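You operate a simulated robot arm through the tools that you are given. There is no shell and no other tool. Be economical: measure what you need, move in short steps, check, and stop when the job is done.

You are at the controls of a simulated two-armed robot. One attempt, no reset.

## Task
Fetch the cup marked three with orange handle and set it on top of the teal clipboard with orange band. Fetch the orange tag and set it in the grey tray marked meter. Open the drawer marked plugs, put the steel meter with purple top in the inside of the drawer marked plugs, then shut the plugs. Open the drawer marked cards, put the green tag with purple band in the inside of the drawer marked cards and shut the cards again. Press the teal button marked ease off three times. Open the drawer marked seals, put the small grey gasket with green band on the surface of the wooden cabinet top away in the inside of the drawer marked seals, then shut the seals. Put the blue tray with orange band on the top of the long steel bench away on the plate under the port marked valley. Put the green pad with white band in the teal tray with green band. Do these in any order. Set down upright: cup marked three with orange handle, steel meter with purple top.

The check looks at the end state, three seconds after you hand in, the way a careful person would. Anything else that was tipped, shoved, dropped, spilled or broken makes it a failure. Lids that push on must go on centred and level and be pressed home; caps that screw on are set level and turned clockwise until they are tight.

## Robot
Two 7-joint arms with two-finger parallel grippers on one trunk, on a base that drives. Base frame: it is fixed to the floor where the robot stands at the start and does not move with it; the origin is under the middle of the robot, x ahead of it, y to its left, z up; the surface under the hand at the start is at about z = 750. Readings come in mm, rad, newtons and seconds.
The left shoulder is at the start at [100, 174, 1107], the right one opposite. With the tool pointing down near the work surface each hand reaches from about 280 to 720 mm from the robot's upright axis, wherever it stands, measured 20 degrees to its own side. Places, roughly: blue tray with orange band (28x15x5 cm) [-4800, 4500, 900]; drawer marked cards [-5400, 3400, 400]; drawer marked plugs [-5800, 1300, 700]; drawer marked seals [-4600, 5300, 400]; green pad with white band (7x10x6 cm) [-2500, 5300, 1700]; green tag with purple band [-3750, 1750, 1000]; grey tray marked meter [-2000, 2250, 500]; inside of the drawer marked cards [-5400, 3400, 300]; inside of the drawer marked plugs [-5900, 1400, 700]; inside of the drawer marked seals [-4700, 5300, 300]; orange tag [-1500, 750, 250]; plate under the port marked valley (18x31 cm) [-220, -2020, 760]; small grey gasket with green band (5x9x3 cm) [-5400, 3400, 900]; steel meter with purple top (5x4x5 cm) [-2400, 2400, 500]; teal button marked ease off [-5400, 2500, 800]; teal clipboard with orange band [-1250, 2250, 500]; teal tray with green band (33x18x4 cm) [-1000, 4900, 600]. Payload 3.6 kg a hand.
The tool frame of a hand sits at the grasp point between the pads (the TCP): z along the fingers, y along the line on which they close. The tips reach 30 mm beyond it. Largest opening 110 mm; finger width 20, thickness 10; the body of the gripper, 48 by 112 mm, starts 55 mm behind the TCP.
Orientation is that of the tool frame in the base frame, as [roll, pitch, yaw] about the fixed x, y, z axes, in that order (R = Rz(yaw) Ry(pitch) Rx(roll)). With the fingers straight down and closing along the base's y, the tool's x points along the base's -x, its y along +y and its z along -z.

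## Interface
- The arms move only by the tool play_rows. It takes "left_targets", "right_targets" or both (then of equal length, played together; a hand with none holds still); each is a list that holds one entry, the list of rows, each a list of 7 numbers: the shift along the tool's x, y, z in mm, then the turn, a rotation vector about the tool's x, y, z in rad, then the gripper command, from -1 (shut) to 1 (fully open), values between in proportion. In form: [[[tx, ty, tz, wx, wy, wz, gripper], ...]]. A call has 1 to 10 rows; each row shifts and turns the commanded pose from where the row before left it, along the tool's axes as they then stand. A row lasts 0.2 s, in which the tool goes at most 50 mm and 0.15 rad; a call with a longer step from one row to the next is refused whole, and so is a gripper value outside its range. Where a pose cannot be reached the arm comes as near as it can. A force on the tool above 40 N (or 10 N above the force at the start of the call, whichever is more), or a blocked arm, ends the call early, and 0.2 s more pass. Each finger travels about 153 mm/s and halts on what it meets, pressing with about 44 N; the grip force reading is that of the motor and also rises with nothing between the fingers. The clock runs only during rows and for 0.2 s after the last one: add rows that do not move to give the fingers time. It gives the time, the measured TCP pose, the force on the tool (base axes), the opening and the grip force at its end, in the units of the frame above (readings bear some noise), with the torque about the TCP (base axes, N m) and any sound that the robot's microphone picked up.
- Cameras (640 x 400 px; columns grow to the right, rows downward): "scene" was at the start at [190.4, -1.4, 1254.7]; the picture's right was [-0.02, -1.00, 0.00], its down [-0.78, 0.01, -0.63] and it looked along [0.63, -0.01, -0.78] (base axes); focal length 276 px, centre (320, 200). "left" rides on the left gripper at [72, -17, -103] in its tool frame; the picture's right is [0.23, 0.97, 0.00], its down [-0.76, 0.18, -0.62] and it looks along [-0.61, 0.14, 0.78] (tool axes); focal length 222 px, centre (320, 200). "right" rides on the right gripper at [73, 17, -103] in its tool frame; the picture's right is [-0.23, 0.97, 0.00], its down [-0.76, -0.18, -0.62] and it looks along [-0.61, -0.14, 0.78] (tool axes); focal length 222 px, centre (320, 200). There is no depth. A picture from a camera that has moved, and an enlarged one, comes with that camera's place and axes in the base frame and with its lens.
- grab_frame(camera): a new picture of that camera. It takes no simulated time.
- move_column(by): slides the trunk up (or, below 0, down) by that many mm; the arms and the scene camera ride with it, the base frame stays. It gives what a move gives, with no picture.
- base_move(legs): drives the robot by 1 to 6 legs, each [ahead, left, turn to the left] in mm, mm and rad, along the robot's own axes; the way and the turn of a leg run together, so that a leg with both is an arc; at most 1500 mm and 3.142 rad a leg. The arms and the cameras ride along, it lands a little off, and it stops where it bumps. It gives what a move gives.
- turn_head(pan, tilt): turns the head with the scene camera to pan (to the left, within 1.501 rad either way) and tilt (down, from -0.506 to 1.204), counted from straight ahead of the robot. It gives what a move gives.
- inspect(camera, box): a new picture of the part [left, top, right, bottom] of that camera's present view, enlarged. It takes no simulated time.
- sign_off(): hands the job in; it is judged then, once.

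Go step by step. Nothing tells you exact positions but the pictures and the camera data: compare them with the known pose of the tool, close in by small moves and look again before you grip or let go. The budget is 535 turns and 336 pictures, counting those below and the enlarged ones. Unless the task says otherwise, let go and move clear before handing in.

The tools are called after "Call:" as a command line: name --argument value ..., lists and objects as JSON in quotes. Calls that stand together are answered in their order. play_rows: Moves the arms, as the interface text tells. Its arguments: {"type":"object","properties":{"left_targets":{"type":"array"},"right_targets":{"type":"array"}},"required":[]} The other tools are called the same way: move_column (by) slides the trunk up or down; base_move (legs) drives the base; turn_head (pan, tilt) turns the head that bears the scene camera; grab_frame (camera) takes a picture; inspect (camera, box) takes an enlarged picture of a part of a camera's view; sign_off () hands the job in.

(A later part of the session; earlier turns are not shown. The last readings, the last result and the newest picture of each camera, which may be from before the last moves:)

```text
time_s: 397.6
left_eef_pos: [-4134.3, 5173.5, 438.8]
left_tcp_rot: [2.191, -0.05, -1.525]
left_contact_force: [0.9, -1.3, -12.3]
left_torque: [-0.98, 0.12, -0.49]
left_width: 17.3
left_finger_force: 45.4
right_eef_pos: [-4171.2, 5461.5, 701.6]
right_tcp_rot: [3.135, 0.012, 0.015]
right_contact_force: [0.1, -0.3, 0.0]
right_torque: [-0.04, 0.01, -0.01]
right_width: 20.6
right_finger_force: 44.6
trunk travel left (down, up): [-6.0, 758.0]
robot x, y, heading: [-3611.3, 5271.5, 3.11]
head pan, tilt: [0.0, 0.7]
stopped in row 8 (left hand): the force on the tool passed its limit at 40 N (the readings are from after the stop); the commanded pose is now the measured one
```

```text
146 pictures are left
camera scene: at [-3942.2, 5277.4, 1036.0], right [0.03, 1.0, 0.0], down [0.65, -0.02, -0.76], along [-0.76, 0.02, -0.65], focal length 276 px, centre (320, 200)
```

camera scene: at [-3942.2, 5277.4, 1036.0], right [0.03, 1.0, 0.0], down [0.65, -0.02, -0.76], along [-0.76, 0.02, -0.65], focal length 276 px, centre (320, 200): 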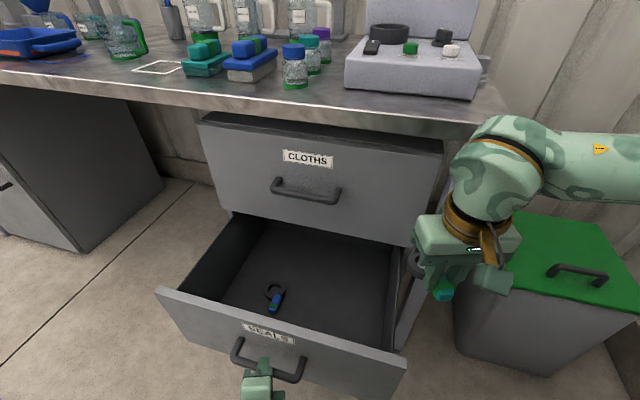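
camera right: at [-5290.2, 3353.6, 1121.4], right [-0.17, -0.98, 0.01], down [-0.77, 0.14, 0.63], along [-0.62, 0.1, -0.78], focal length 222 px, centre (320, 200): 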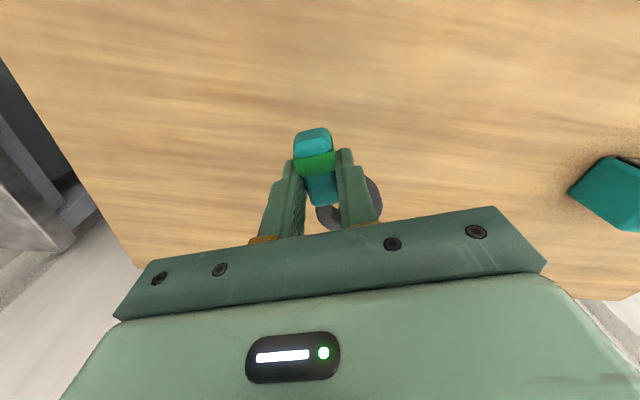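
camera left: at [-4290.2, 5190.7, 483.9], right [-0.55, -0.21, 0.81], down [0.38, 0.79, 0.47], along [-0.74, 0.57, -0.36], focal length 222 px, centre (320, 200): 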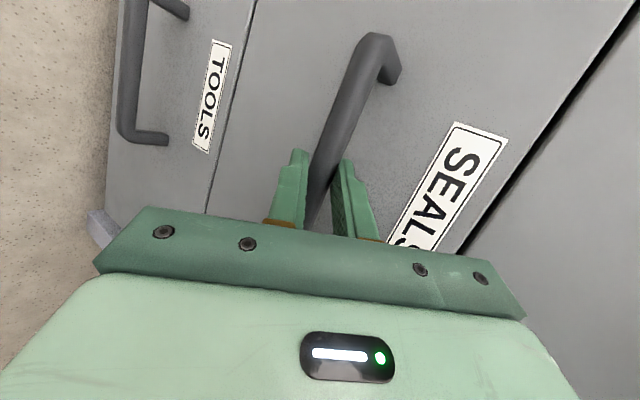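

Drawer open ~265 mm. Release the handle, clear the left hand, and advance.

Call:
play_rows --left_targets '[[[0, 0, 0, 0, 0, 0, 0], [0, 0, 0, 0, 0, 0, 0.3], [0, 0, -20, 0, 0, 0, 0.3], [0, 0, -30, 0, 0, 0, 0.3], [0, 0, -30, 0, 0, 0, 0.3], [30, 0, -20, 0, 0, 0, 0.3], [45, 0, 0, 0, 0, 0, 0.3], [45, 0, 0, 0, 0, 0, 0.3], [45, 0, 0, 0, 0, 0, 0.3], [45, 0, 0, 0, 0, 0, 0.3]]]'

Call:
play_rows --left_targets '[[[45, 0, 0, 0, 0, 0, 0.3], [45, 10, 0, 0, 0, 0, 0.3], [30, 30, 0, 0, 0, 0, 0.3], [20, 40, 0, 0, 0, 0, 0.3], [0, 45, 0, 0, 0, 0, 0.3], [0, 45, 0, 0, 0, 0, 0.3]]]' --right_targets '[[[-30, 0, 0, 0, 0, 0, -1], [-30, 20, 0, 0, 0, 0, -1], [0, 40, 0, 0, 0, 0, -1], [0, 40, 0, 0, 0, 0, -1], [0, 40, 0, 0, 0, 0, -1], [0, 30, 0, 0, 0, 0, -1]]]'

Call:
grab_frame --camera "scene"

```text
time_s: 399.8
left_eef_pos: [-4043.1, 4971.0, 506.3]
left_tcp_rot: [2.188, -0.045, -1.525]
left_contact_force: [0.6, -0.2, -0.3]
left_torque: [-0.03, -0.01, 0.0]
left_width: 71.7
left_finger_force: 0.1
right_eef_pos: [-4169.9, 5462.5, 700.1]
right_tcp_rot: [3.134, 0.009, 0.016]
right_contact_force: [-0.4, 0.4, -0.7]
right_torque: [-0.01, 0.01, 0.0]
right_width: 20.4
right_finger_force: 44.2
trunk travel left (down, up): [-6.0, 758.0]
robot x, y, heading: [-3610.4, 5269.8, 3.113]
head pan, tilt: [0.0, 0.7]
```

```text
time_s: 401.2
left_eef_pos: [-4135.7, 4831.9, 652.0]
left_tcp_rot: [2.19, -0.047, -1.525]
left_contact_force: [-0.1, -0.5, 0.9]
left_torque: [0.01, -0.01, -0.02]
left_width: 71.5
left_finger_force: 0.0
right_eef_pos: [-4226.7, 5289.4, 700.2]
right_tcp_rot: [3.134, 0.01, 0.014]
right_contact_force: [0.5, 0.2, -0.5]
right_torque: [0.02, 0.04, -0.03]
right_width: 20.5
right_finger_force: 44.1
trunk travel left (down, up): [-6.0, 758.0]
robot x, y, heading: [-3613.5, 5268.3, 3.108]
head pan, tilt: [0.0, 0.7]
```

```text
145 pictures are left
camera scene: at [-3941.9, 5277.3, 1035.8], right [0.03, 1.0, 0.0], down [0.64, -0.02, -0.76], along [-0.76, 0.02, -0.64], focal length 276 px, centre (320, 200)
```

scene: 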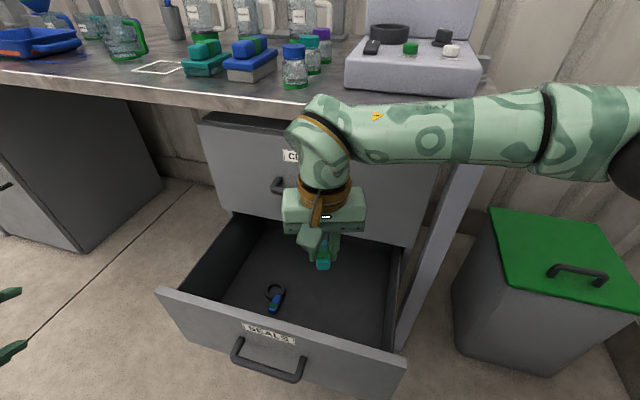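

Call:
base_move --legs '[[80, 0, 0]]'

Call:
play_rows --right_targets '[[[0, 0, 40, 0, 0, 0, -1], [0, 0, 40, 0, 0, 0, -1], [0, 0, 40, 0, 0, 0, -1], [0, 0, 40, 0, 0, 0, -1]]]'

Call:
grab_frame --camera "scene"

Call:
grab_frame --camera "right"

```text
time_s: 402.2
left_eef_pos: [-4217.9, 4835.2, 650.7]
left_tcp_rot: [2.189, -0.045, -1.524]
left_contact_force: [-1.2, 0.2, 0.4]
left_torque: [0.02, 0.01, 0.01]
left_width: 71.3
left_finger_force: 0.1
right_eef_pos: [-4308.7, 5292.7, 702.2]
right_tcp_rot: [3.135, 0.01, 0.015]
right_contact_force: [0.4, -0.1, -1.0]
right_torque: [-0.01, -0.03, -0.02]
right_width: 20.6
right_finger_force: 44.2
trunk travel left (down, up): [-6.0, 758.0]
robot x, y, heading: [-3692.9, 5268.3, 3.113]
head pan, tilt: [0.0, 0.7]
```

```text
time_s: 403.2
left_eef_pos: [-4217.1, 4834.5, 651.7]
left_tcp_rot: [2.187, -0.046, -1.523]
left_contact_force: [0.4, -0.1, 0.4]
left_torque: [-0.01, 0.01, -0.03]
left_width: 71.5
left_finger_force: 0.1
right_eef_pos: [-4310.7, 5291.5, 540.4]
right_tcp_rot: [3.135, 0.012, 0.016]
right_contact_force: [-0.5, 1.1, -0.8]
right_torque: [0.01, 0.05, 0.01]
right_width: 20.4
right_finger_force: 43.8
trunk travel left (down, up): [-6.0, 758.0]
robot x, y, heading: [-3693.9, 5271.6, 3.111]
head pan, tilt: [0.0, 0.7]
```

```text
144 pictures are left
camera scene: at [-4022.4, 5279.4, 1035.7], right [0.03, 1.0, 0.0], down [0.64, -0.02, -0.76], along [-0.76, 0.02, -0.64], focal length 276 px, centre (320, 200)
```

scene: 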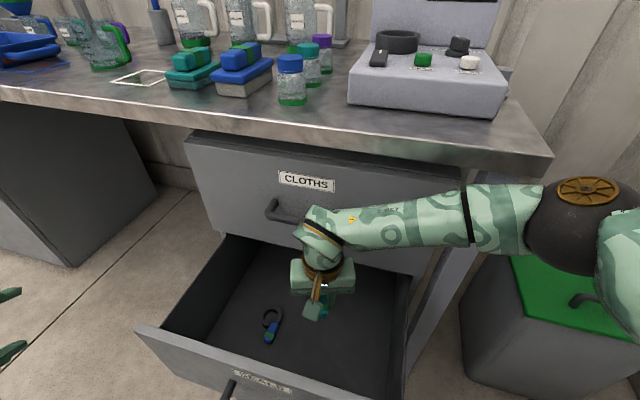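

```text
143 pictures are left
camera right: at [-4237.0, 5277.9, 643.2], right [-0.21, -0.98, 0.01], down [-0.76, 0.17, 0.63], along [-0.62, 0.13, -0.78], focal length 222 px, centre (320, 200)
```

right: 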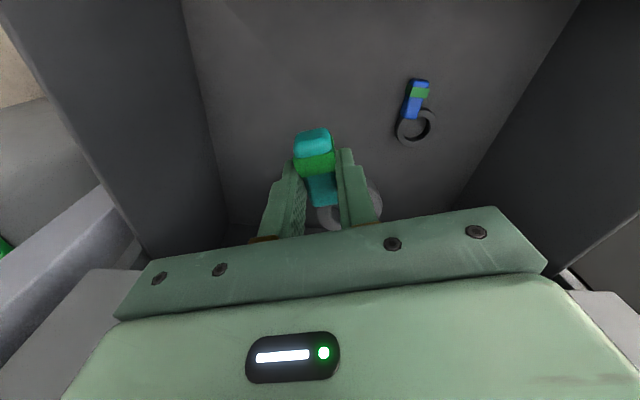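

Call:
play_rows --right_targets '[[[0, 0, 30, 0, 0, 0, -1], [0, 0, 30, 0, 0, 0, -1], [0, 0, 20, 0, 0, 0, -1], [0, 0, 15, 0, 0, 0, -1]]]'

Call:
grab_frame --camera "scene"

Call:
grab_frame --camera "right"

```text
time_s: 404.2
left_eef_pos: [-4216.7, 4835.7, 650.5]
left_tcp_rot: [2.187, -0.047, -1.523]
left_contact_force: [0.5, 0.8, -0.3]
left_torque: [0.04, -0.01, 0.0]
left_width: 71.5
left_finger_force: 0.1
right_eef_pos: [-4311.3, 5290.0, 447.3]
right_tcp_rot: [3.136, 0.013, 0.015]
right_contact_force: [0.1, -0.8, -0.8]
right_torque: [-0.01, 0.0, 0.03]
right_width: 20.5
right_finger_force: 43.7
trunk travel left (down, up): [-6.0, 758.0]
robot x, y, heading: [-3691.5, 5269.0, 3.111]
head pan, tilt: [0.0, 0.7]
```

```text
142 pictures are left
camera scene: at [-4022.3, 5279.4, 1035.8], right [0.03, 1.0, 0.0], down [0.64, -0.02, -0.76], along [-0.76, 0.02, -0.64], focal length 276 px, centre (320, 200)
```

scene: 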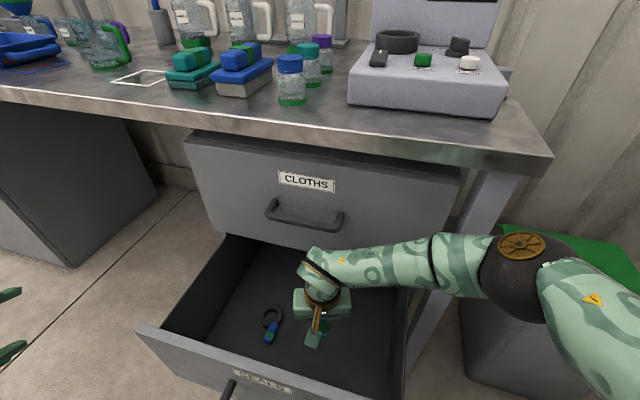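

```text
141 pictures are left
camera right: at [-4237.1, 5277.3, 549.3], right [-0.21, -0.98, 0.01], down [-0.76, 0.17, 0.63], along [-0.62, 0.13, -0.78], focal length 222 px, centre (320, 200)
```

right: 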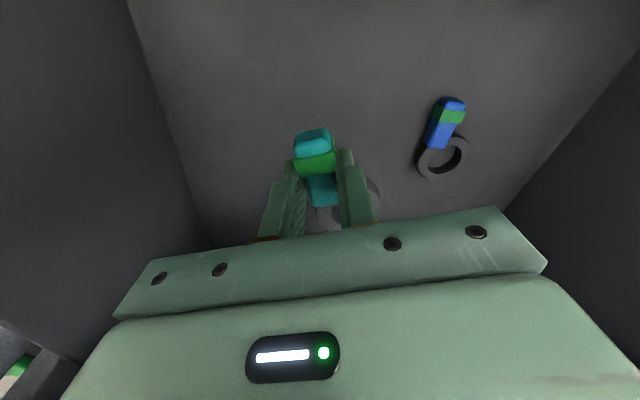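

Call:
play_rows --right_targets '[[[0, 0, 20, 0, 0, 0, -1], [0, 0, 20, 0, 0, 0, -1], [0, 0, 15, 0, 0, 0, -1], [0, 0, 10, 0, 0, 0, -1]]]'

Call:
grab_frame --camera "scene"

```text
time_s: 405.2
left_eef_pos: [-4215.6, 4834.6, 652.2]
left_tcp_rot: [2.188, -0.044, -1.522]
left_contact_force: [-0.3, 0.4, 0.5]
left_torque: [0.03, 0.0, -0.01]
left_width: 71.5
left_finger_force: 0.2
right_eef_pos: [-4312.5, 5290.7, 381.1]
right_tcp_rot: [3.135, 0.012, 0.014]
right_contact_force: [-0.3, 0.1, -0.8]
right_torque: [-0.03, -0.04, -0.01]
right_width: 20.4
right_finger_force: 44.5
trunk travel left (down, up): [-6.0, 758.0]
robot x, y, heading: [-3690.9, 5270.3, 3.112]
head pan, tilt: [0.0, 0.7]
```

```text
140 pictures are left
camera scene: at [-4022.2, 5279.4, 1035.8], right [0.03, 1.0, 0.0], down [0.64, -0.02, -0.76], along [-0.76, 0.02, -0.64], focal length 276 px, centre (320, 200)
```

scene: 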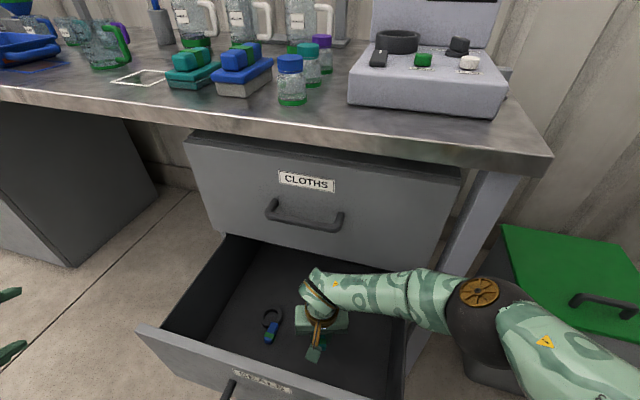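

Call:
play_rows --right_targets '[[[0, 0, 10, 0, 0, 0, -1], [0, 0, 6, 0, 0, 0, -1], [0, 0, 0, 0, 0, 0, -0.3], [0, 0, 0, 0, 0, 0, 0], [0, 0, 0, 0, 0, 0, 0], [0, 0, -15, 0, 0, 0, 0], [0, 0, -30, 0, 0, 0, 0], [0, 0, -40, 0, 0, 0, 0], [0, 0, -40, 0, 0, 0, 0], [0, 0, -40, 0, 0, 0, 0]]]'

Call:
grab_frame --camera "right"

```text
time_s: 407.4
left_eef_pos: [-4215.2, 4834.6, 651.1]
left_tcp_rot: [2.186, -0.045, -1.527]
left_contact_force: [-0.4, 0.2, 0.3]
left_torque: [0.04, -0.01, 0.01]
left_width: 71.3
left_finger_force: 0.0
right_eef_pos: [-4309.5, 5289.7, 532.2]
right_tcp_rot: [3.134, 0.011, 0.014]
right_contact_force: [0.7, 0.4, 0.1]
right_torque: [0.04, 0.03, -0.02]
right_width: 55.0
right_finger_force: 0.1
trunk travel left (down, up): [-6.0, 758.0]
robot x, y, heading: [-3690.7, 5270.2, 3.11]
head pan, tilt: [0.0, 0.7]
```

```text
139 pictures are left
camera right: at [-4236.1, 5276.9, 634.2], right [-0.21, -0.98, 0.01], down [-0.76, 0.17, 0.63], along [-0.62, 0.13, -0.78], focal length 222 px, centre (320, 200)
```

right: 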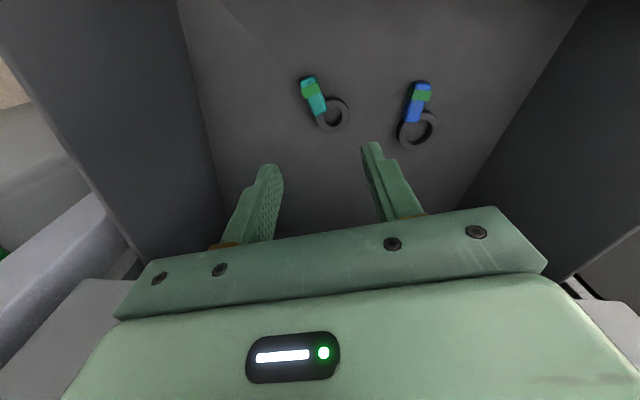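

Gasket is in the drawer. Raise the right hand, back off, and use the left fist to push the drawer shut.

Call:
play_rows --right_targets '[[[0, 0, -45, 0, 0, 0, 0], [0, 0, -45, 0, 0, 0, 0], [0, 0, -45, 0, 0, 0, 0], [0, 0, -45, 0, 0, 0, -0.5], [0, 0, -45, 0, 0, 0, -1]]]'

Call:
base_move --legs '[[-230, 30, 0]]'

Call:
play_rows --left_targets '[[[-40, -18, 10, 0, 0, 0, -1], [-40, -18, 10, 0, 0, 0, -1], [-40, -18, 10, 0, 0, 0, -1], [-40, -18, 10, 0, 0, 0, -1], [-40, -18, 10, 0, 0, 0, -1], [-40, -18, 10, 0, 0, 0, -1], [-40, -18, 10, 0, 0, 0, -1], [-40, -18, 10, 0, 0, 0, -1], [-40, -18, 10, 0, 0, 0, -1]]]'

Call:
grab_frame --camera "scene"

Call:
grab_frame --camera "left"

```text
time_s: 408.6
left_eef_pos: [-4215.2, 4834.6, 652.0]
left_tcp_rot: [2.187, -0.046, -1.523]
left_contact_force: [0.3, -0.1, 0.1]
left_torque: [0.02, 0.01, -0.01]
left_width: 71.5
left_finger_force: 0.1
right_eef_pos: [-4307.8, 5292.0, 757.1]
right_tcp_rot: [3.133, 0.01, 0.017]
right_contact_force: [0.2, 0.0, 0.0]
right_torque: [-0.04, 0.01, 0.02]
right_width: 0.2
right_finger_force: 37.7
trunk travel left (down, up): [-6.0, 758.0]
robot x, y, heading: [-3691.7, 5271.8, 3.112]
head pan, tilt: [0.0, 0.7]
```

```text
time_s: 410.4
left_eef_pos: [-4007.7, 4780.2, 651.6]
left_tcp_rot: [2.186, -0.045, -1.539]
left_contact_force: [0.2, -0.2, 0.8]
left_torque: [-0.02, 0.01, 0.03]
left_width: 71.2
left_finger_force: 0.0
right_eef_pos: [-4089.7, 5240.9, 757.5]
right_tcp_rot: [3.133, 0.013, 0.003]
right_contact_force: [-0.2, 0.1, -0.8]
right_torque: [-0.04, -0.02, 0.01]
right_width: 0.0
right_finger_force: 37.5
trunk travel left (down, up): [-6.0, 758.0]
robot x, y, heading: [-3473.2, 5207.1, 3.096]
head pan, tilt: [0.0, 0.7]
stopped in leg 1: the robot was blocked; the commanded pose is now the measured one
```

```text
time_s: 412.4
left_eef_pos: [-3997.5, 5133.4, 451.0]
left_tcp_rot: [2.185, -0.044, -1.539]
left_contact_force: [0.6, 0.8, -0.4]
left_torque: [0.0, 0.0, 0.05]
left_width: 0.1
left_finger_force: 37.6
right_eef_pos: [-4090.3, 5239.8, 757.8]
right_tcp_rot: [3.132, 0.013, 0.002]
right_contact_force: [-0.7, -0.4, 1.0]
right_torque: [0.0, -0.02, 0.0]
right_width: 0.1
right_finger_force: 37.5
trunk travel left (down, up): [-6.0, 758.0]
robot x, y, heading: [-3475.5, 5211.6, 3.097]
head pan, tilt: [0.0, 0.7]
```

```text
138 pictures are left
camera scene: at [-3806.5, 5222.5, 1035.8], right [0.04, 1.0, 0.0], down [0.64, -0.03, -0.76], along [-0.76, 0.03, -0.64], focal length 276 px, centre (320, 200)
```

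scene: 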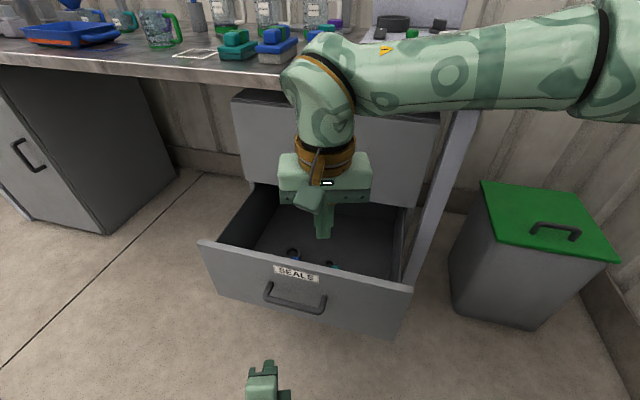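

```text
137 pictures are left
camera left: at [-3901.1, 5065.4, 499.1], right [-0.56, -0.21, 0.8], down [0.38, 0.8, 0.47], along [-0.74, 0.57, -0.36], focal length 222 px, centre (320, 200)
```

left: 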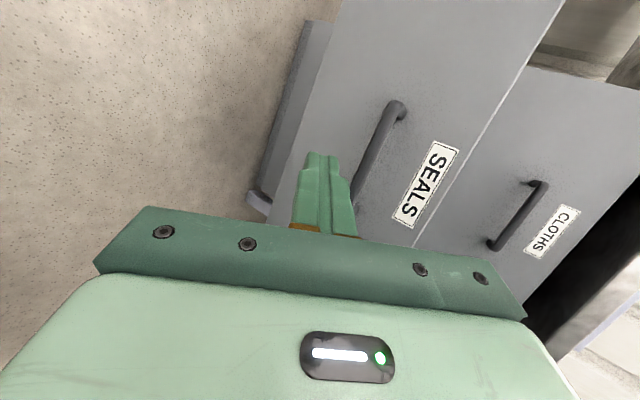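

Call:
play_rows --left_targets '[[[-25, -26, 18, 0, 0, 0, -1], [-25, -27, 19, 0, 0, 0, -1]]]'

Call:
base_move --legs '[[60, 0, 0], [60, 0, 0], [50, 0, 0]]'

Call:
grab_frame --camera "scene"

```text
time_s: 413.0
left_eef_pos: [-3999.2, 5177.9, 384.4]
left_tcp_rot: [2.186, -0.045, -1.539]
left_contact_force: [-0.2, -0.2, 0.4]
left_torque: [0.04, 0.0, -0.02]
left_width: 0.0
left_finger_force: 37.8
right_eef_pos: [-4090.1, 5240.0, 757.2]
right_tcp_rot: [3.132, 0.013, 0.001]
right_contact_force: [0.5, 0.5, 0.2]
right_torque: [0.0, -0.02, 0.01]
right_width: 0.0
right_finger_force: 38.1
trunk travel left (down, up): [-6.0, 758.0]
robot x, y, heading: [-3475.5, 5208.5, 3.098]
head pan, tilt: [0.0, 0.7]
```

```text
time_s: 415.1
left_eef_pos: [-4169.7, 5186.7, 384.1]
left_tcp_rot: [2.187, -0.046, -1.541]
left_contact_force: [-0.4, 0.1, 0.9]
left_torque: [0.02, 0.01, 0.03]
left_width: 0.0
left_finger_force: 37.9
right_eef_pos: [-4261.4, 5248.0, 757.1]
right_tcp_rot: [3.133, 0.014, 0.002]
right_contact_force: [-0.4, 0.3, 0.7]
right_torque: [-0.02, -0.01, 0.01]
right_width: 0.0
right_finger_force: 37.3
trunk travel left (down, up): [-6.0, 758.0]
robot x, y, heading: [-3644.3, 5214.1, 3.102]
head pan, tilt: [0.0, 0.7]
```

```text
136 pictures are left
camera scene: at [-3977.2, 5230.3, 1035.7], right [0.04, 1.0, 0.0], down [0.64, -0.03, -0.76], along [-0.76, 0.03, -0.65], focal length 276 px, centre (320, 200)
```

scene: 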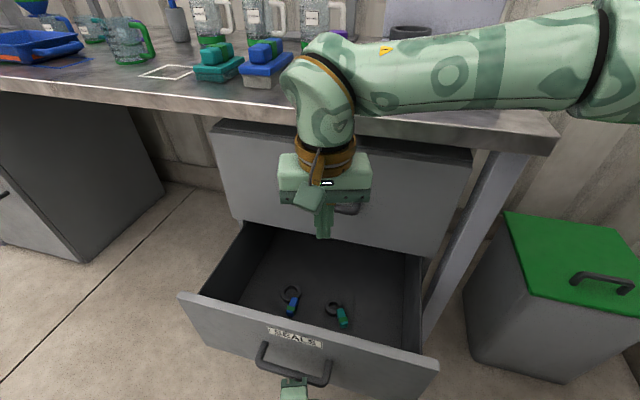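

The right hand is near the bench, so push mainly by extending the left arm.

Call:
play_rows --left_targets '[[[-5, 8, 11.6, 0, 0, 0, -1], [-5, 8, 11.6, 0, 0, 0, -1], [-5, 8, 11.6, 0, 0, 0, -1], [-5, 8, 11.6, 0, 0, 0, -1], [-5, 8, 11.6, 0, 0, 0, -1], [-5, 8, 11.6, 0, 0, 0, -1], [-5, 8, 11.6, 0, 0, 0, -1], [-5, 8, 11.6, 0, 0, 0, -1], [-5, 8, 11.6, 0, 0, 0, -1], [-5, 8, 11.6, 0, 0, 0, -1]]]'

Call:
grab_frame --camera "scene"

```text
time_s: 417.3
left_eef_pos: [-4312.0, 5234.1, 381.4]
left_tcp_rot: [2.188, -0.042, -1.537]
left_contact_force: [0.5, 0.2, -0.6]
left_torque: [0.04, 0.01, -0.02]
left_width: 0.0
left_finger_force: 37.2
right_eef_pos: [-4261.0, 5247.4, 758.3]
right_tcp_rot: [3.133, 0.014, 0.002]
right_contact_force: [0.3, 0.5, 0.3]
right_torque: [-0.01, 0.02, -0.02]
right_width: 0.0
right_finger_force: 37.4
trunk travel left (down, up): [-6.0, 758.0]
robot x, y, heading: [-3649.3, 5216.8, 3.101]
head pan, tilt: [0.0, 0.7]
```

```text
135 pictures are left
camera scene: at [-3976.9, 5230.4, 1035.8], right [0.04, 1.0, 0.0], down [0.64, -0.03, -0.76], along [-0.76, 0.03, -0.64], focal length 276 px, centre (320, 200)
```

scene: 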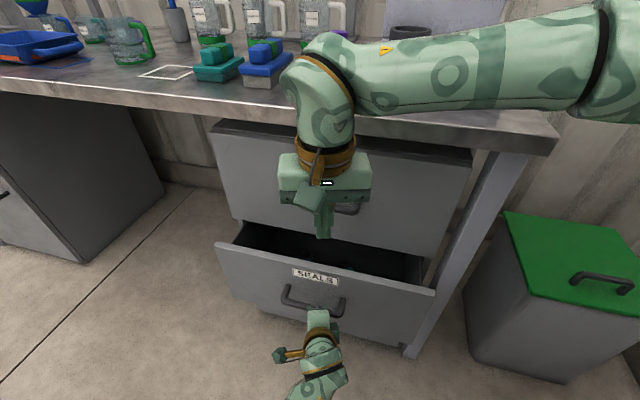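

Call:
play_rows --left_targets '[[[-5, 8, 11.6, 0, 0, 0, -1], [-5, 8, 11.6, 0, 0, 0, -1], [-5, 8, 11.6, 0, 0, 0, -1], [-5, 8, 11.6, 0, 0, 0, -1], [-5, 8, 11.6, 0, 0, 0, -1], [-5, 8, 11.6, 0, 0, 0, -1], [-5, 8, 11.6, 0, 0, 0, -1]]]'

Call:
grab_frame --camera "scene"

```text
time_s: 418.9
left_eef_pos: [-4387.0, 5248.4, 387.7]
left_tcp_rot: [2.189, -0.043, -1.538]
left_contact_force: [-0.4, 0.1, -0.7]
left_torque: [0.02, -0.02, -0.04]
left_width: 0.1
left_finger_force: 37.7
left hand out of reach, approached as far as the arm can: row 5, 6, 7
right_eef_pos: [-4260.8, 5247.8, 758.6]
right_tcp_rot: [3.133, 0.013, 0.001]
right_contact_force: [-0.4, 0.5, -0.2]
right_torque: [-0.01, -0.03, 0.01]
right_width: 0.0
right_finger_force: 37.7
trunk travel left (down, up): [-6.0, 758.0]
robot x, y, heading: [-3648.6, 5217.1, 3.098]
head pan, tilt: [0.0, 0.7]
```

```text
134 pictures are left
camera scene: at [-3977.0, 5230.2, 1035.8], right [0.04, 1.0, 0.0], down [0.64, -0.03, -0.76], along [-0.76, 0.03, -0.64], focal length 276 px, centre (320, 200)
```

scene: 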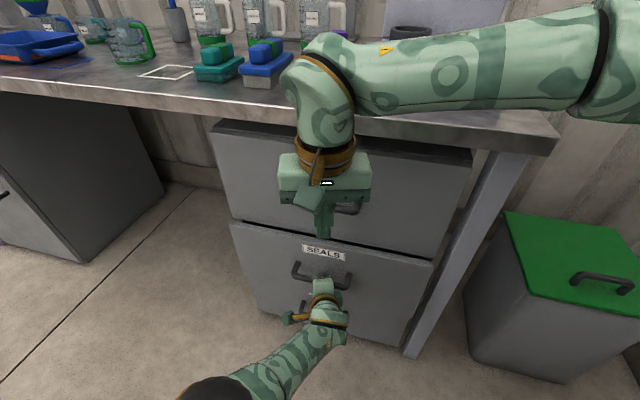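

Call:
base_move --legs '[[25, 0, 0], [25, 0, 0], [15, 0, 0]]'

Call:
grab_frame --camera "scene"

```text
time_s: 420.1
left_eef_pos: [-4413.1, 5248.6, 387.2]
left_tcp_rot: [2.189, -0.049, -1.535]
left_contact_force: [29.9, -9.1, 29.3]
left_torque: [0.13, 0.59, 0.05]
left_width: 0.3
left_finger_force: 37.8
right_eef_pos: [-4291.4, 5246.3, 761.5]
right_tcp_rot: [3.132, 0.018, 0.003]
right_contact_force: [-0.3, -0.2, -0.2]
right_torque: [0.0, 0.01, 0.01]
right_width: 0.0
right_finger_force: 37.6
trunk travel left (down, up): [-6.0, 758.0]
robot x, y, heading: [-3677.5, 5214.0, 3.095]
head pan, tilt: [0.0, 0.7]
stopped in leg 2: the force on the tool passed its limit at 110 N (the readings are from after the stop); the commanded pose is now the measured one
```

```text
133 pictures are left
camera scene: at [-4006.6, 5230.0, 1037.3], right [0.04, 1.0, 0.0], down [0.64, -0.03, -0.77], along [-0.77, 0.03, -0.64], focal length 276 px, centre (320, 200)
```

scene: 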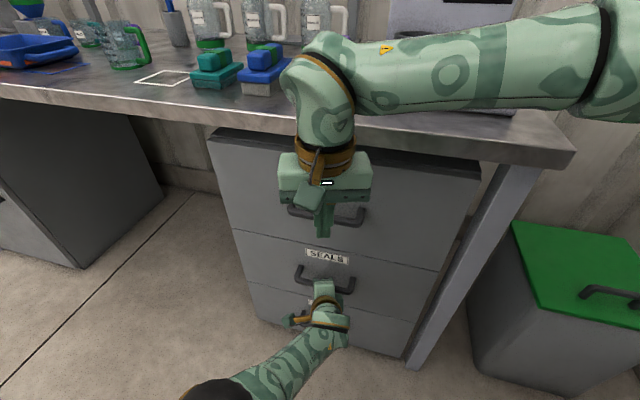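

SEALS is shut. Next: open the CARDS drawer the same way, then fetch the green tag. Back off and travel.

Call:
base_move --legs '[[-130, 0, 0]]'

Call:
play_rows --left_targets '[[[0, -20, -28, 0, 0, 0, 0.3], [0, -20, -28, 0, 0, 0, 0.3], [0, -20, -28, 0, 0, 0, 0.3], [0, 0, 0, 0, 0, 0, 0.3]]]' --right_targets '[[[0, 0, -40, 0, 0, 0, -1], [0, 0, -40, 0, 0, 0, -1], [0, 0, -40, 0, 0, 0, -1], [0, 0, -40, 0, 0, 0, -1]]]'

Call:
base_move --legs '[[0, 1000, 0], [500, 850, 0.04]]'

Call:
turn_head --pan 0 --tilt 0.6

Call:
grab_frame --camera "scene"

```text
time_s: 421.3
left_eef_pos: [-4285.3, 5243.0, 383.0]
left_tcp_rot: [2.196, -0.048, -1.535]
left_contact_force: [-0.4, -0.3, 0.9]
left_torque: [0.03, 0.01, 0.06]
left_width: 0.1
left_finger_force: 37.7
right_eef_pos: [-4163.6, 5242.8, 757.3]
right_tcp_rot: [3.133, 0.017, 0.003]
right_contact_force: [0.2, -1.0, 0.4]
right_torque: [-0.01, 0.02, -0.03]
right_width: 0.1
right_finger_force: 38.0
trunk travel left (down, up): [-6.0, 758.0]
robot x, y, heading: [-3547.0, 5212.3, 3.096]
head pan, tilt: [0.0, 0.7]
```

```text
time_s: 422.3
left_eef_pos: [-4198.1, 5233.9, 391.4]
left_tcp_rot: [2.163, -0.069, -1.525]
left_contact_force: [0.1, -1.3, 0.2]
left_torque: [0.02, 0.01, 0.03]
left_width: 71.7
left_finger_force: 0.1
right_eef_pos: [-4160.0, 5244.3, 919.4]
right_tcp_rot: [3.132, 0.012, 0.003]
right_contact_force: [-0.4, -0.5, 0.0]
right_torque: [0.02, 0.01, -0.01]
right_width: 0.0
right_finger_force: 38.1
trunk travel left (down, up): [-6.0, 758.0]
robot x, y, heading: [-3551.2, 5206.6, 3.099]
head pan, tilt: [0.0, 0.7]
```

```text
time_s: 432.2
left_eef_pos: [-4751.0, 3366.1, 379.6]
left_tcp_rot: [2.18, -0.081, -1.498]
left_contact_force: [-0.8, 0.6, -0.2]
left_torque: [-0.01, -0.01, -0.02]
left_width: 71.7
left_finger_force: 0.0
right_eef_pos: [-4724.5, 3381.0, 917.9]
right_tcp_rot: [3.133, 0.015, 0.037]
right_contact_force: [1.2, -0.2, 0.0]
right_torque: [0.02, 0.03, 0.03]
right_width: 0.0
right_finger_force: 37.6
trunk travel left (down, up): [-6.0, 758.0]
robot x, y, heading: [-4114.8, 3367.0, 3.135]
head pan, tilt: [0.0, 0.7]
```

```text
time_s: 432.9
left_eef_pos: [-4752.8, 3363.8, 379.8]
left_tcp_rot: [2.18, -0.081, -1.497]
left_contact_force: [0.3, 0.1, -0.3]
left_torque: [0.0, -0.05, 0.01]
left_width: 71.5
left_finger_force: 0.0
right_eef_pos: [-4724.1, 3380.1, 918.6]
right_tcp_rot: [3.134, 0.016, 0.04]
right_contact_force: [-0.1, 0.3, 0.1]
right_torque: [-0.03, 0.01, -0.02]
right_width: 0.0
right_finger_force: 38.0
trunk travel left (down, up): [-6.0, 758.0]
robot x, y, heading: [-4112.1, 3366.8, 3.134]
head pan, tilt: [0.0, 0.6]
```

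```text
132 pictures are left
camera scene: at [-4446.1, 3371.7, 1044.4], right [0.01, 1.0, 0.0], down [0.57, 0.0, -0.82], along [-0.82, 0.01, -0.57], focal length 276 px, centre (320, 200)
```

scene: 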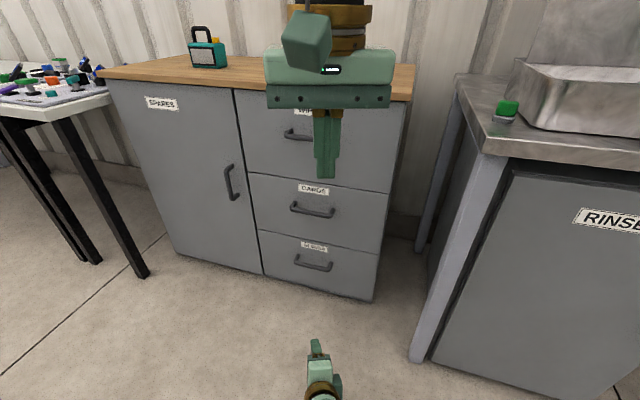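

Call:
play_rows --left_targets '[[[0, 27, -18, 0, 0, 0, 0.3], [0, 27, -18, 0, 0, 0, 0.3], [0, 0, 0, 0, 0, 0, 0.3]]]' --right_targets '[[[35, 0, -30, 0, 0, 0, -1], [35, 0, -30, 0, 0, 0, -1], [35, 0, -30, 0, 0, 0, -1]]]'

Call:
base_move --legs '[[370, 0, 0]]'

Call:
turn_head --pan 0 --tilt 0.8

Call:
grab_frame --camera "scene"

Call:
grab_frame --camera "left"

```text
time_s: 433.9
left_eef_pos: [-4781.0, 3332.1, 455.2]
left_tcp_rot: [2.113, -0.152, -1.476]
left_contact_force: [-0.6, -0.5, -0.7]
left_torque: [0.0, 0.03, -0.01]
left_width: 71.5
left_finger_force: 0.0
right_eef_pos: [-4617.4, 3384.6, 1006.1]
right_tcp_rot: [3.134, 0.014, 0.039]
right_contact_force: [-0.4, 0.2, 0.1]
right_torque: [0.0, 0.02, 0.0]
right_width: 0.0
right_finger_force: 37.5
trunk travel left (down, up): [-6.0, 758.0]
robot x, y, heading: [-4112.2, 3369.5, 3.129]
head pan, tilt: [0.0, 0.6]
stopped in row 3 (left hand): the arm was blocked; the commanded pose is now the measured one
```

```text
time_s: 436.3
left_eef_pos: [-5154.0, 3333.8, 451.6]
left_tcp_rot: [2.123, -0.152, -1.476]
left_contact_force: [13.4, -3.1, -16.4]
left_torque: [-0.07, -0.24, -0.05]
left_width: 60.9
left_finger_force: 0.0
right_eef_pos: [-4993.1, 3387.7, 1004.5]
right_tcp_rot: [3.133, 0.013, 0.038]
right_contact_force: [-0.2, -0.3, 0.8]
right_torque: [0.0, 0.0, 0.02]
right_width: 0.0
right_finger_force: 38.0
trunk travel left (down, up): [-6.0, 758.0]
robot x, y, heading: [-4486.1, 3370.0, 3.135]
head pan, tilt: [0.0, 0.6]
```

```text
time_s: 437.0
left_eef_pos: [-5153.8, 3333.0, 450.9]
left_tcp_rot: [2.124, -0.157, -1.478]
left_contact_force: [7.0, 4.3, -15.2]
left_torque: [-0.23, -0.33, -0.22]
left_width: 63.4
left_finger_force: 0.0
right_eef_pos: [-4992.0, 3386.7, 1004.8]
right_tcp_rot: [3.132, 0.014, 0.04]
right_contact_force: [0.2, 1.0, 0.4]
right_torque: [0.04, 0.01, 0.01]
right_width: 0.0
right_finger_force: 37.9
trunk travel left (down, up): [-6.0, 758.0]
robot x, y, heading: [-4484.6, 3375.1, 3.136]
head pan, tilt: [0.0, 0.799]
```

```text
131 pictures are left
camera scene: at [-4813.2, 3374.1, 1027.2], right [0.01, 1.0, 0.0], down [0.72, 0.0, -0.7], along [-0.7, 0.0, -0.72], focal length 276 px, centre (320, 200)
```

scene: 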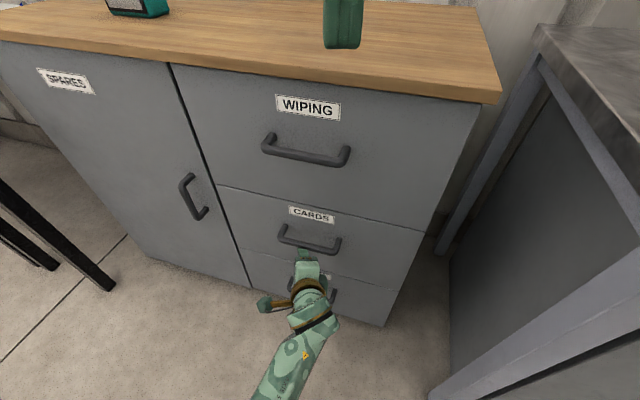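

```text
130 pictures are left
camera left: at [-5050.5, 3277.1, 500.0], right [-0.5, -0.14, 0.85], down [0.36, 0.86, 0.35], along [-0.79, 0.48, -0.38], focal length 222 px, centre (320, 200)
```

left: 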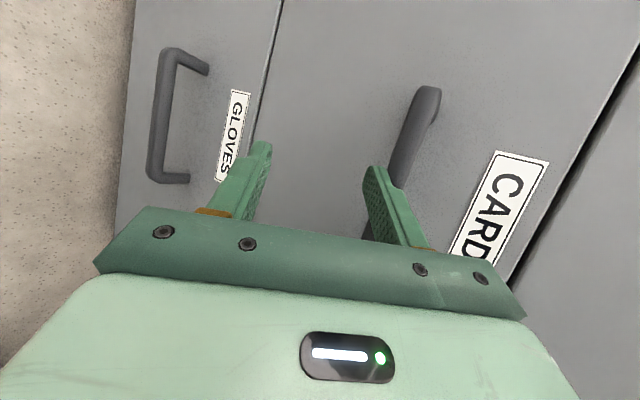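

The upper finger touched the handle from below; back off, raise and straighten.

Call:
base_move --legs '[[-70, 0, 0]]'

Call:
play_rows --left_targets '[[[-5, 10, 5, 0, 0, -0.075, 0.3], [-5, 10, 5, 0, 0, -0.075, 0.3], [-5, 15, 5, 0, 0, 0, 0.3]]]'

Call:
grab_frame --camera "left"

Call:
inspect --camera "scene" --box '[200, 180, 420, 340]'

```text
time_s: 438.0
left_eef_pos: [-5081.9, 3333.2, 451.7]
left_tcp_rot: [2.121, -0.156, -1.479]
left_contact_force: [-0.1, -0.6, 0.3]
left_torque: [-0.03, 0.0, -0.01]
left_width: 71.4
left_finger_force: 0.1
right_eef_pos: [-4922.1, 3387.1, 1005.4]
right_tcp_rot: [3.133, 0.015, 0.041]
right_contact_force: [0.2, -0.4, -0.2]
right_torque: [-0.02, 0.01, 0.03]
right_width: 0.0
right_finger_force: 37.7
trunk travel left (down, up): [-6.0, 758.0]
robot x, y, heading: [-4417.0, 3370.6, 3.132]
head pan, tilt: [0.0, 0.799]
```

```text
time_s: 438.8
left_eef_pos: [-5116.8, 3331.9, 468.1]
left_tcp_rot: [2.108, -0.054, -1.395]
left_contact_force: [-0.1, -0.5, 0.7]
left_torque: [-0.04, 0.0, 0.02]
left_width: 71.4
left_finger_force: 0.1
right_eef_pos: [-4920.8, 3385.5, 1006.7]
right_tcp_rot: [3.131, 0.016, 0.041]
right_contact_force: [0.3, 0.0, 0.4]
right_torque: [0.01, 0.01, 0.02]
right_width: 0.2
right_finger_force: 37.7
trunk travel left (down, up): [-6.0, 758.0]
robot x, y, heading: [-4417.1, 3371.4, 3.137]
head pan, tilt: [0.0, 0.799]
```

```text
129 pictures are left
camera left: at [-5008.0, 3279.8, 508.1], right [-0.46, -0.27, 0.85], down [0.3, 0.85, 0.43], along [-0.84, 0.45, -0.31], focal length 222 px, centre (320, 200)
```

left: 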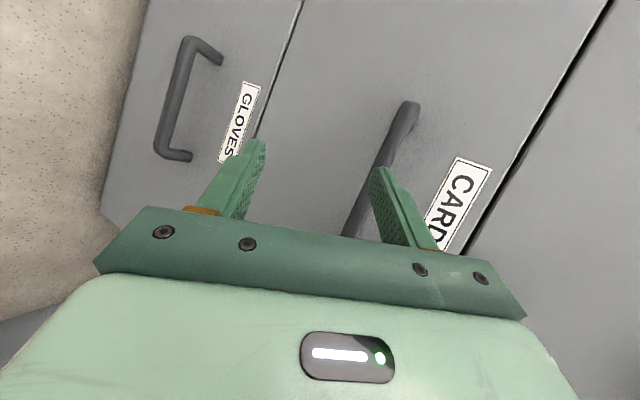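

```text
2.50 times, centred on (310, 260) of scene
camera zoom: at [-4742.2, 3373.5, 1027.6], right [0.01, 1.0, 0.0], down [0.72, -0.01, -0.7], along [-0.7, 0.0, -0.72], focal length 690 px, centre (345, 50)
```

zoom: 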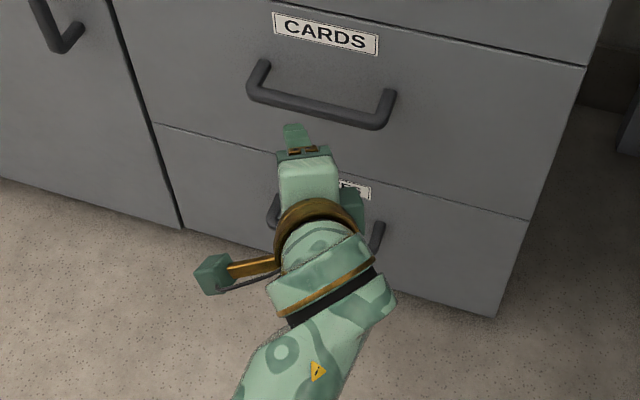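

Call:
play_rows --left_targets '[[[-14, 20, 0, 0, 0, 0, 0.3], [-14, 20, 0, 0, 0, 0, 0.3], [0, 0, 20, 0, 0, 0, 0.3], [0, 0, 20, 0, 0, 0, 0.3], [0, 0, 12, 0, 0, 0, 0.3]]]'

Call:
grab_frame --camera "left"

```text
time_s: 440.0
left_eef_pos: [-5178.9, 3363.6, 483.4]
left_tcp_rot: [2.111, -0.028, -1.399]
left_contact_force: [19.2, -4.0, 8.8]
left_torque: [0.11, 0.89, 0.16]
left_width: 70.5
left_finger_force: 0.1
right_eef_pos: [-4919.1, 3385.1, 1007.1]
right_tcp_rot: [3.135, 0.015, 0.041]
right_contact_force: [-1.0, 0.1, -0.7]
right_torque: [0.01, 0.04, 0.02]
right_width: 0.1
right_finger_force: 37.3
trunk travel left (down, up): [-6.0, 758.0]
robot x, y, heading: [-4416.1, 3368.9, 3.138]
head pan, tilt: [0.0, 0.799]
stopped in row 5 (left hand): the force on the tool passed its limit at 45 N (the readings are from after the stop); the commanded pose is now the measured one
```

```text
127 pictures are left
camera left: at [-5071.1, 3310.5, 523.3], right [-0.46, -0.29, 0.84], down [0.3, 0.84, 0.45], along [-0.83, 0.46, -0.3], focal length 222 px, centre (320, 200)
```

left: 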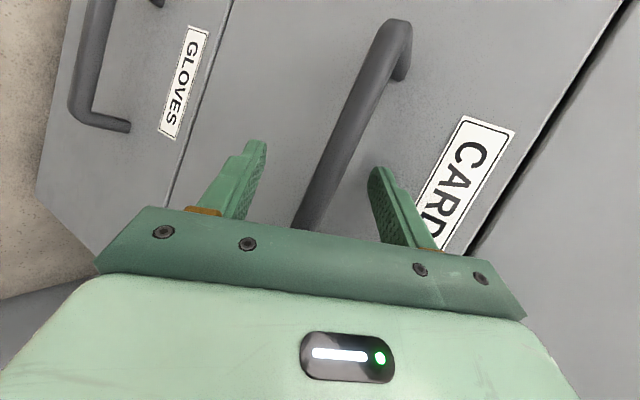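

Bar is between the fingers and the upper tip meets the face. Close on it.

Call:
play_rows --left_targets '[[[0, -4, -4, 0, 0, 0, 0.3], [0, 0, 0, 0, 0, 0, -0.4], [0, 0, 0, 0, 0, 0, -1], [0, 0, 0, 0, 0, 0, -1]]]'

Call:
play_rows --left_targets '[[[1.5, -3.5, -5, 0, 0, 0, -1], [1.5, -6, -9.8, 0, 0, 0, -1], [1.5, -6, -9.8, 0, 0, 0, -1], [1.5, -6, -9.8, 0, 0, 0, -1], [1.5, -6, -9.8, 0, 0, 0, -1], [1.5, -6, -9.8, 0, 0, 0, -1]]]'

```text
time_s: 441.0
left_eef_pos: [-5177.1, 3364.3, 484.6]
left_tcp_rot: [2.104, -0.028, -1.401]
left_contact_force: [-4.7, -6.2, 25.3]
left_torque: [-0.97, 0.37, -0.96]
left_width: 18.6
left_finger_force: 44.7
right_eef_pos: [-4919.6, 3386.7, 1006.3]
right_tcp_rot: [3.135, 0.017, 0.04]
right_contact_force: [0.7, 0.6, 0.8]
right_torque: [0.02, -0.01, 0.0]
right_width: 0.0
right_finger_force: 38.0
trunk travel left (down, up): [-6.0, 758.0]
robot x, y, heading: [-4414.5, 3372.8, 3.136]
head pan, tilt: [0.0, 0.799]
```

```text
time_s: 441.6
left_eef_pos: [-5166.6, 3361.8, 484.7]
left_tcp_rot: [2.098, -0.033, -1.397]
left_contact_force: [-2.1, -1.6, 13.9]
left_torque: [-0.85, 0.43, -0.81]
left_width: 18.6
left_finger_force: 45.0
right_eef_pos: [-4921.5, 3386.0, 1005.0]
right_tcp_rot: [3.132, 0.014, 0.042]
right_contact_force: [-0.7, 0.5, -0.3]
right_torque: [-0.01, -0.02, 0.03]
right_width: 0.0
right_finger_force: 38.0
trunk travel left (down, up): [-6.0, 758.0]
robot x, y, heading: [-4412.3, 3371.8, 3.136]
head pan, tilt: [0.0, 0.799]
stopped in row 2 (left hand): the force on the tool passed its limit at 42 N (the readings are from after the stop); the commanded pose is now the measured one
```

Call:
play_rows --left_targets '[[[2, -3.5, -5, 0, 0, 0, -1], [4.3, -5.8, -9.5, 0, 0, 0, -1], [4.3, -5.8, -9.5, 0, 0, 0, -1], [4.3, -5.8, -9.5, 0, 0, 0, -1], [4.3, -5.8, -9.5, 0, 0, 0, -1], [4.3, -5.8, -9.5, 0, 0, 0, -1], [4.3, -5.8, -9.5, 0, 0, 0, -1], [4.3, -5.8, -9.5, 0, 0, 0, -1], [4.3, -5.8, -9.5, 0, 0, 0, -1], [4.3, -5.8, -9.5, 0, 0, 0, -1]]]'

Call:
grab_frame --camera "scene"

```text
time_s: 442.9
left_eef_pos: [-5125.2, 3346.0, 486.5]
left_tcp_rot: [2.087, -0.046, -1.397]
left_contact_force: [5.3, 14.9, -17.5]
left_torque: [-0.59, 0.1, -1.01]
left_width: 18.2
left_finger_force: 44.9
right_eef_pos: [-4922.1, 3391.3, 1004.9]
right_tcp_rot: [3.135, 0.013, 0.033]
right_contact_force: [0.4, 0.2, 0.0]
right_torque: [0.01, 0.02, 0.02]
right_width: 0.1
right_finger_force: 37.6
trunk travel left (down, up): [-6.0, 758.0]
robot x, y, heading: [-4415.5, 3371.9, 3.128]
head pan, tilt: [0.0, 0.799]
stopped in row 6 (left hand): the force on the tool passed its limit at 42 N (the readings are from after the stop); the commanded pose is now the measured one
```

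```text
126 pictures are left
camera scene: at [-4742.9, 3376.9, 1026.8], right [0.01, 1.0, 0.0], down [0.72, -0.01, -0.7], along [-0.7, 0.01, -0.72], focal length 276 px, centre (320, 200)
```

scene: 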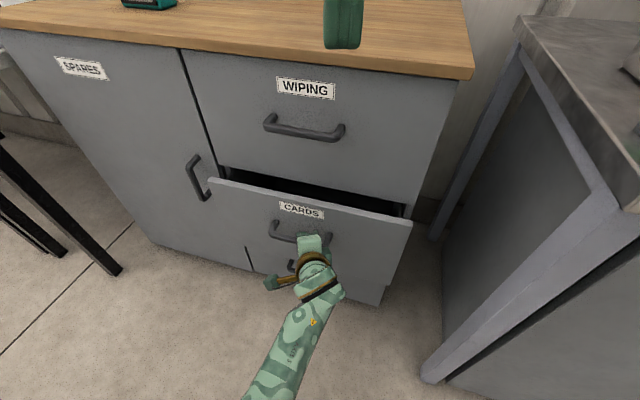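

Call:
base_move --legs '[[-50, 11, 0], [-50, 11, 0]]'

Call:
play_rows --left_targets '[[[1.5, -3.5, -5, 0, 0, 0, -1], [3, -5.8, -9.5, 0, 0, 0, -1], [3, -5.8, -9.5, 0, 0, 0, -1], [3, -5.8, -9.5, 0, 0, 0, -1], [3, -5.8, -9.5, 0, 0, 0, -1], [3, -5.8, -9.5, 0, 0, 0, -1], [3, -5.8, -9.5, 0, 0, 0, -1], [3, -5.8, -9.5, 0, 0, 0, -1]]]'

Call:
grab_frame --camera "scene"

```text
time_s: 443.8
left_eef_pos: [-5083.0, 3331.8, 485.6]
left_tcp_rot: [2.088, -0.058, -1.399]
left_contact_force: [2.0, 4.9, -13.5]
left_torque: [-0.49, -0.04, -1.09]
left_width: 17.9
left_finger_force: 45.1
right_eef_pos: [-4876.0, 3384.3, 1010.0]
right_tcp_rot: [3.135, 0.022, 0.024]
right_contact_force: [-0.7, -0.7, 0.0]
right_torque: [0.01, -0.02, 0.03]
right_width: 0.1
right_finger_force: 37.3
trunk travel left (down, up): [-6.0, 758.0]
robot x, y, heading: [-4377.0, 3359.5, 3.128]
head pan, tilt: [0.0, 0.799]
stopped in leg 1: the force on the tool passed its limit at 43 N (the readings are from after the stop); the commanded pose is now the measured one
```

```text
time_s: 444.3
left_eef_pos: [-5079.1, 3331.3, 486.6]
left_tcp_rot: [2.084, -0.06, -1.402]
left_contact_force: [4.4, 8.6, -16.1]
left_torque: [-1.11, 0.13, -0.48]
left_width: 17.7
left_finger_force: 45.2
right_eef_pos: [-4875.9, 3385.7, 1008.9]
right_tcp_rot: [3.134, 0.021, 0.022]
right_contact_force: [-0.1, 0.2, 0.2]
right_torque: [-0.01, 0.01, -0.01]
right_width: 0.0
right_finger_force: 38.2
trunk travel left (down, up): [-6.0, 758.0]
robot x, y, heading: [-4376.3, 3360.6, 3.114]
head pan, tilt: [0.0, 0.799]
stopped in row 2 (left hand): the force on the tool passed its limit at 46 N (the readings are from after the stop); the commanded pose is now the measured one
```

```text
125 pictures are left
camera scene: at [-4703.1, 3369.0, 1027.5], right [0.02, 1.0, 0.0], down [0.72, -0.02, -0.7], along [-0.7, 0.02, -0.72], focal length 276 px, centre (320, 200)
```

scene: 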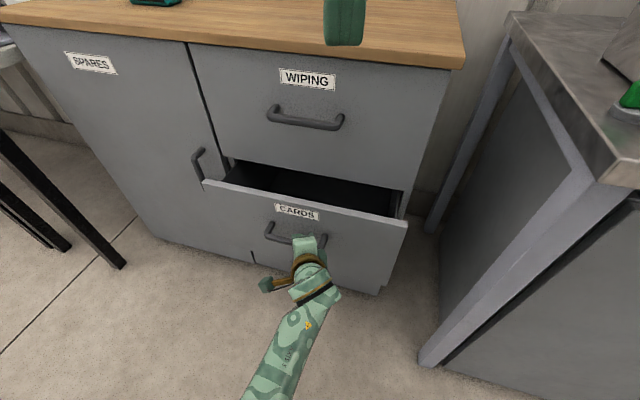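

Call:
base_move --legs '[[-55, 14, 0]]'

Call:
base_move --legs '[[-55, 14, 0]]'

Call:
base_move --legs '[[-55, 14, 0]]'

Call:
grab_frame --camera "scene"

```text
time_s: 445.3
left_eef_pos: [-5029.0, 3313.9, 486.7]
left_tcp_rot: [2.084, -0.072, -1.399]
left_contact_force: [0.2, 1.9, 0.1]
left_torque: [-0.87, 0.25, -0.75]
left_width: 17.5
left_finger_force: 45.1
right_eef_pos: [-4820.8, 3373.0, 1011.4]
right_tcp_rot: [3.134, 0.029, 0.02]
right_contact_force: [-0.4, -0.7, 0.8]
right_torque: [0.02, 0.02, 0.01]
right_width: 0.1
right_finger_force: 37.4
trunk travel left (down, up): [-6.0, 758.0]
robot x, y, heading: [-4328.1, 3346.9, 3.116]
head pan, tilt: [0.0, 0.799]
stopped in leg 1: the force on the tool passed its limit at 43 N (the readings are from after the stop); the commanded pose is now the measured one
```

```text
time_s: 446.3
left_eef_pos: [-4971.9, 3296.4, 486.5]
left_tcp_rot: [2.083, -0.068, -1.393]
left_contact_force: [-2.5, -11.2, 7.3]
left_torque: [-1.28, 0.37, -0.33]
left_width: 17.7
left_finger_force: 45.2
right_eef_pos: [-4765.8, 3355.0, 1011.4]
right_tcp_rot: [3.135, 0.028, 0.023]
right_contact_force: [0.3, -1.1, -0.7]
right_torque: [0.01, 0.01, 0.03]
right_width: 0.0
right_finger_force: 37.9
trunk travel left (down, up): [-6.0, 758.0]
robot x, y, heading: [-4272.9, 3330.5, 3.123]
head pan, tilt: [0.0, 0.799]
```

```text
time_s: 447.2
left_eef_pos: [-4918.5, 3278.9, 487.7]
left_tcp_rot: [2.082, -0.071, -1.391]
left_contact_force: [-3.6, -13.0, 4.9]
left_torque: [-1.29, 0.35, -0.23]
left_width: 17.8
left_finger_force: 44.7
right_eef_pos: [-4708.9, 3339.3, 1011.8]
right_tcp_rot: [3.137, 0.027, 0.023]
right_contact_force: [0.2, -0.4, 0.0]
right_torque: [0.0, -0.01, -0.04]
right_width: 0.1
right_finger_force: 37.9
trunk travel left (down, up): [-6.0, 758.0]
robot x, y, heading: [-4217.8, 3319.5, 3.115]
head pan, tilt: [0.0, 0.799]
```

```text
124 pictures are left
camera scene: at [-4541.5, 3323.1, 1027.8], right [0.02, 1.0, 0.0], down [0.72, -0.02, -0.7], along [-0.7, 0.02, -0.72], focal length 276 px, centre (320, 200)
```

scene: 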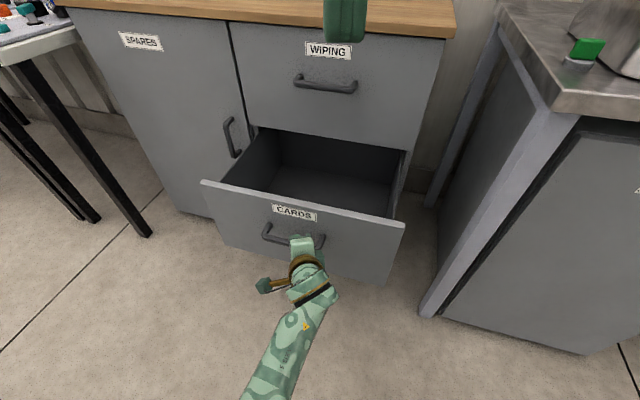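

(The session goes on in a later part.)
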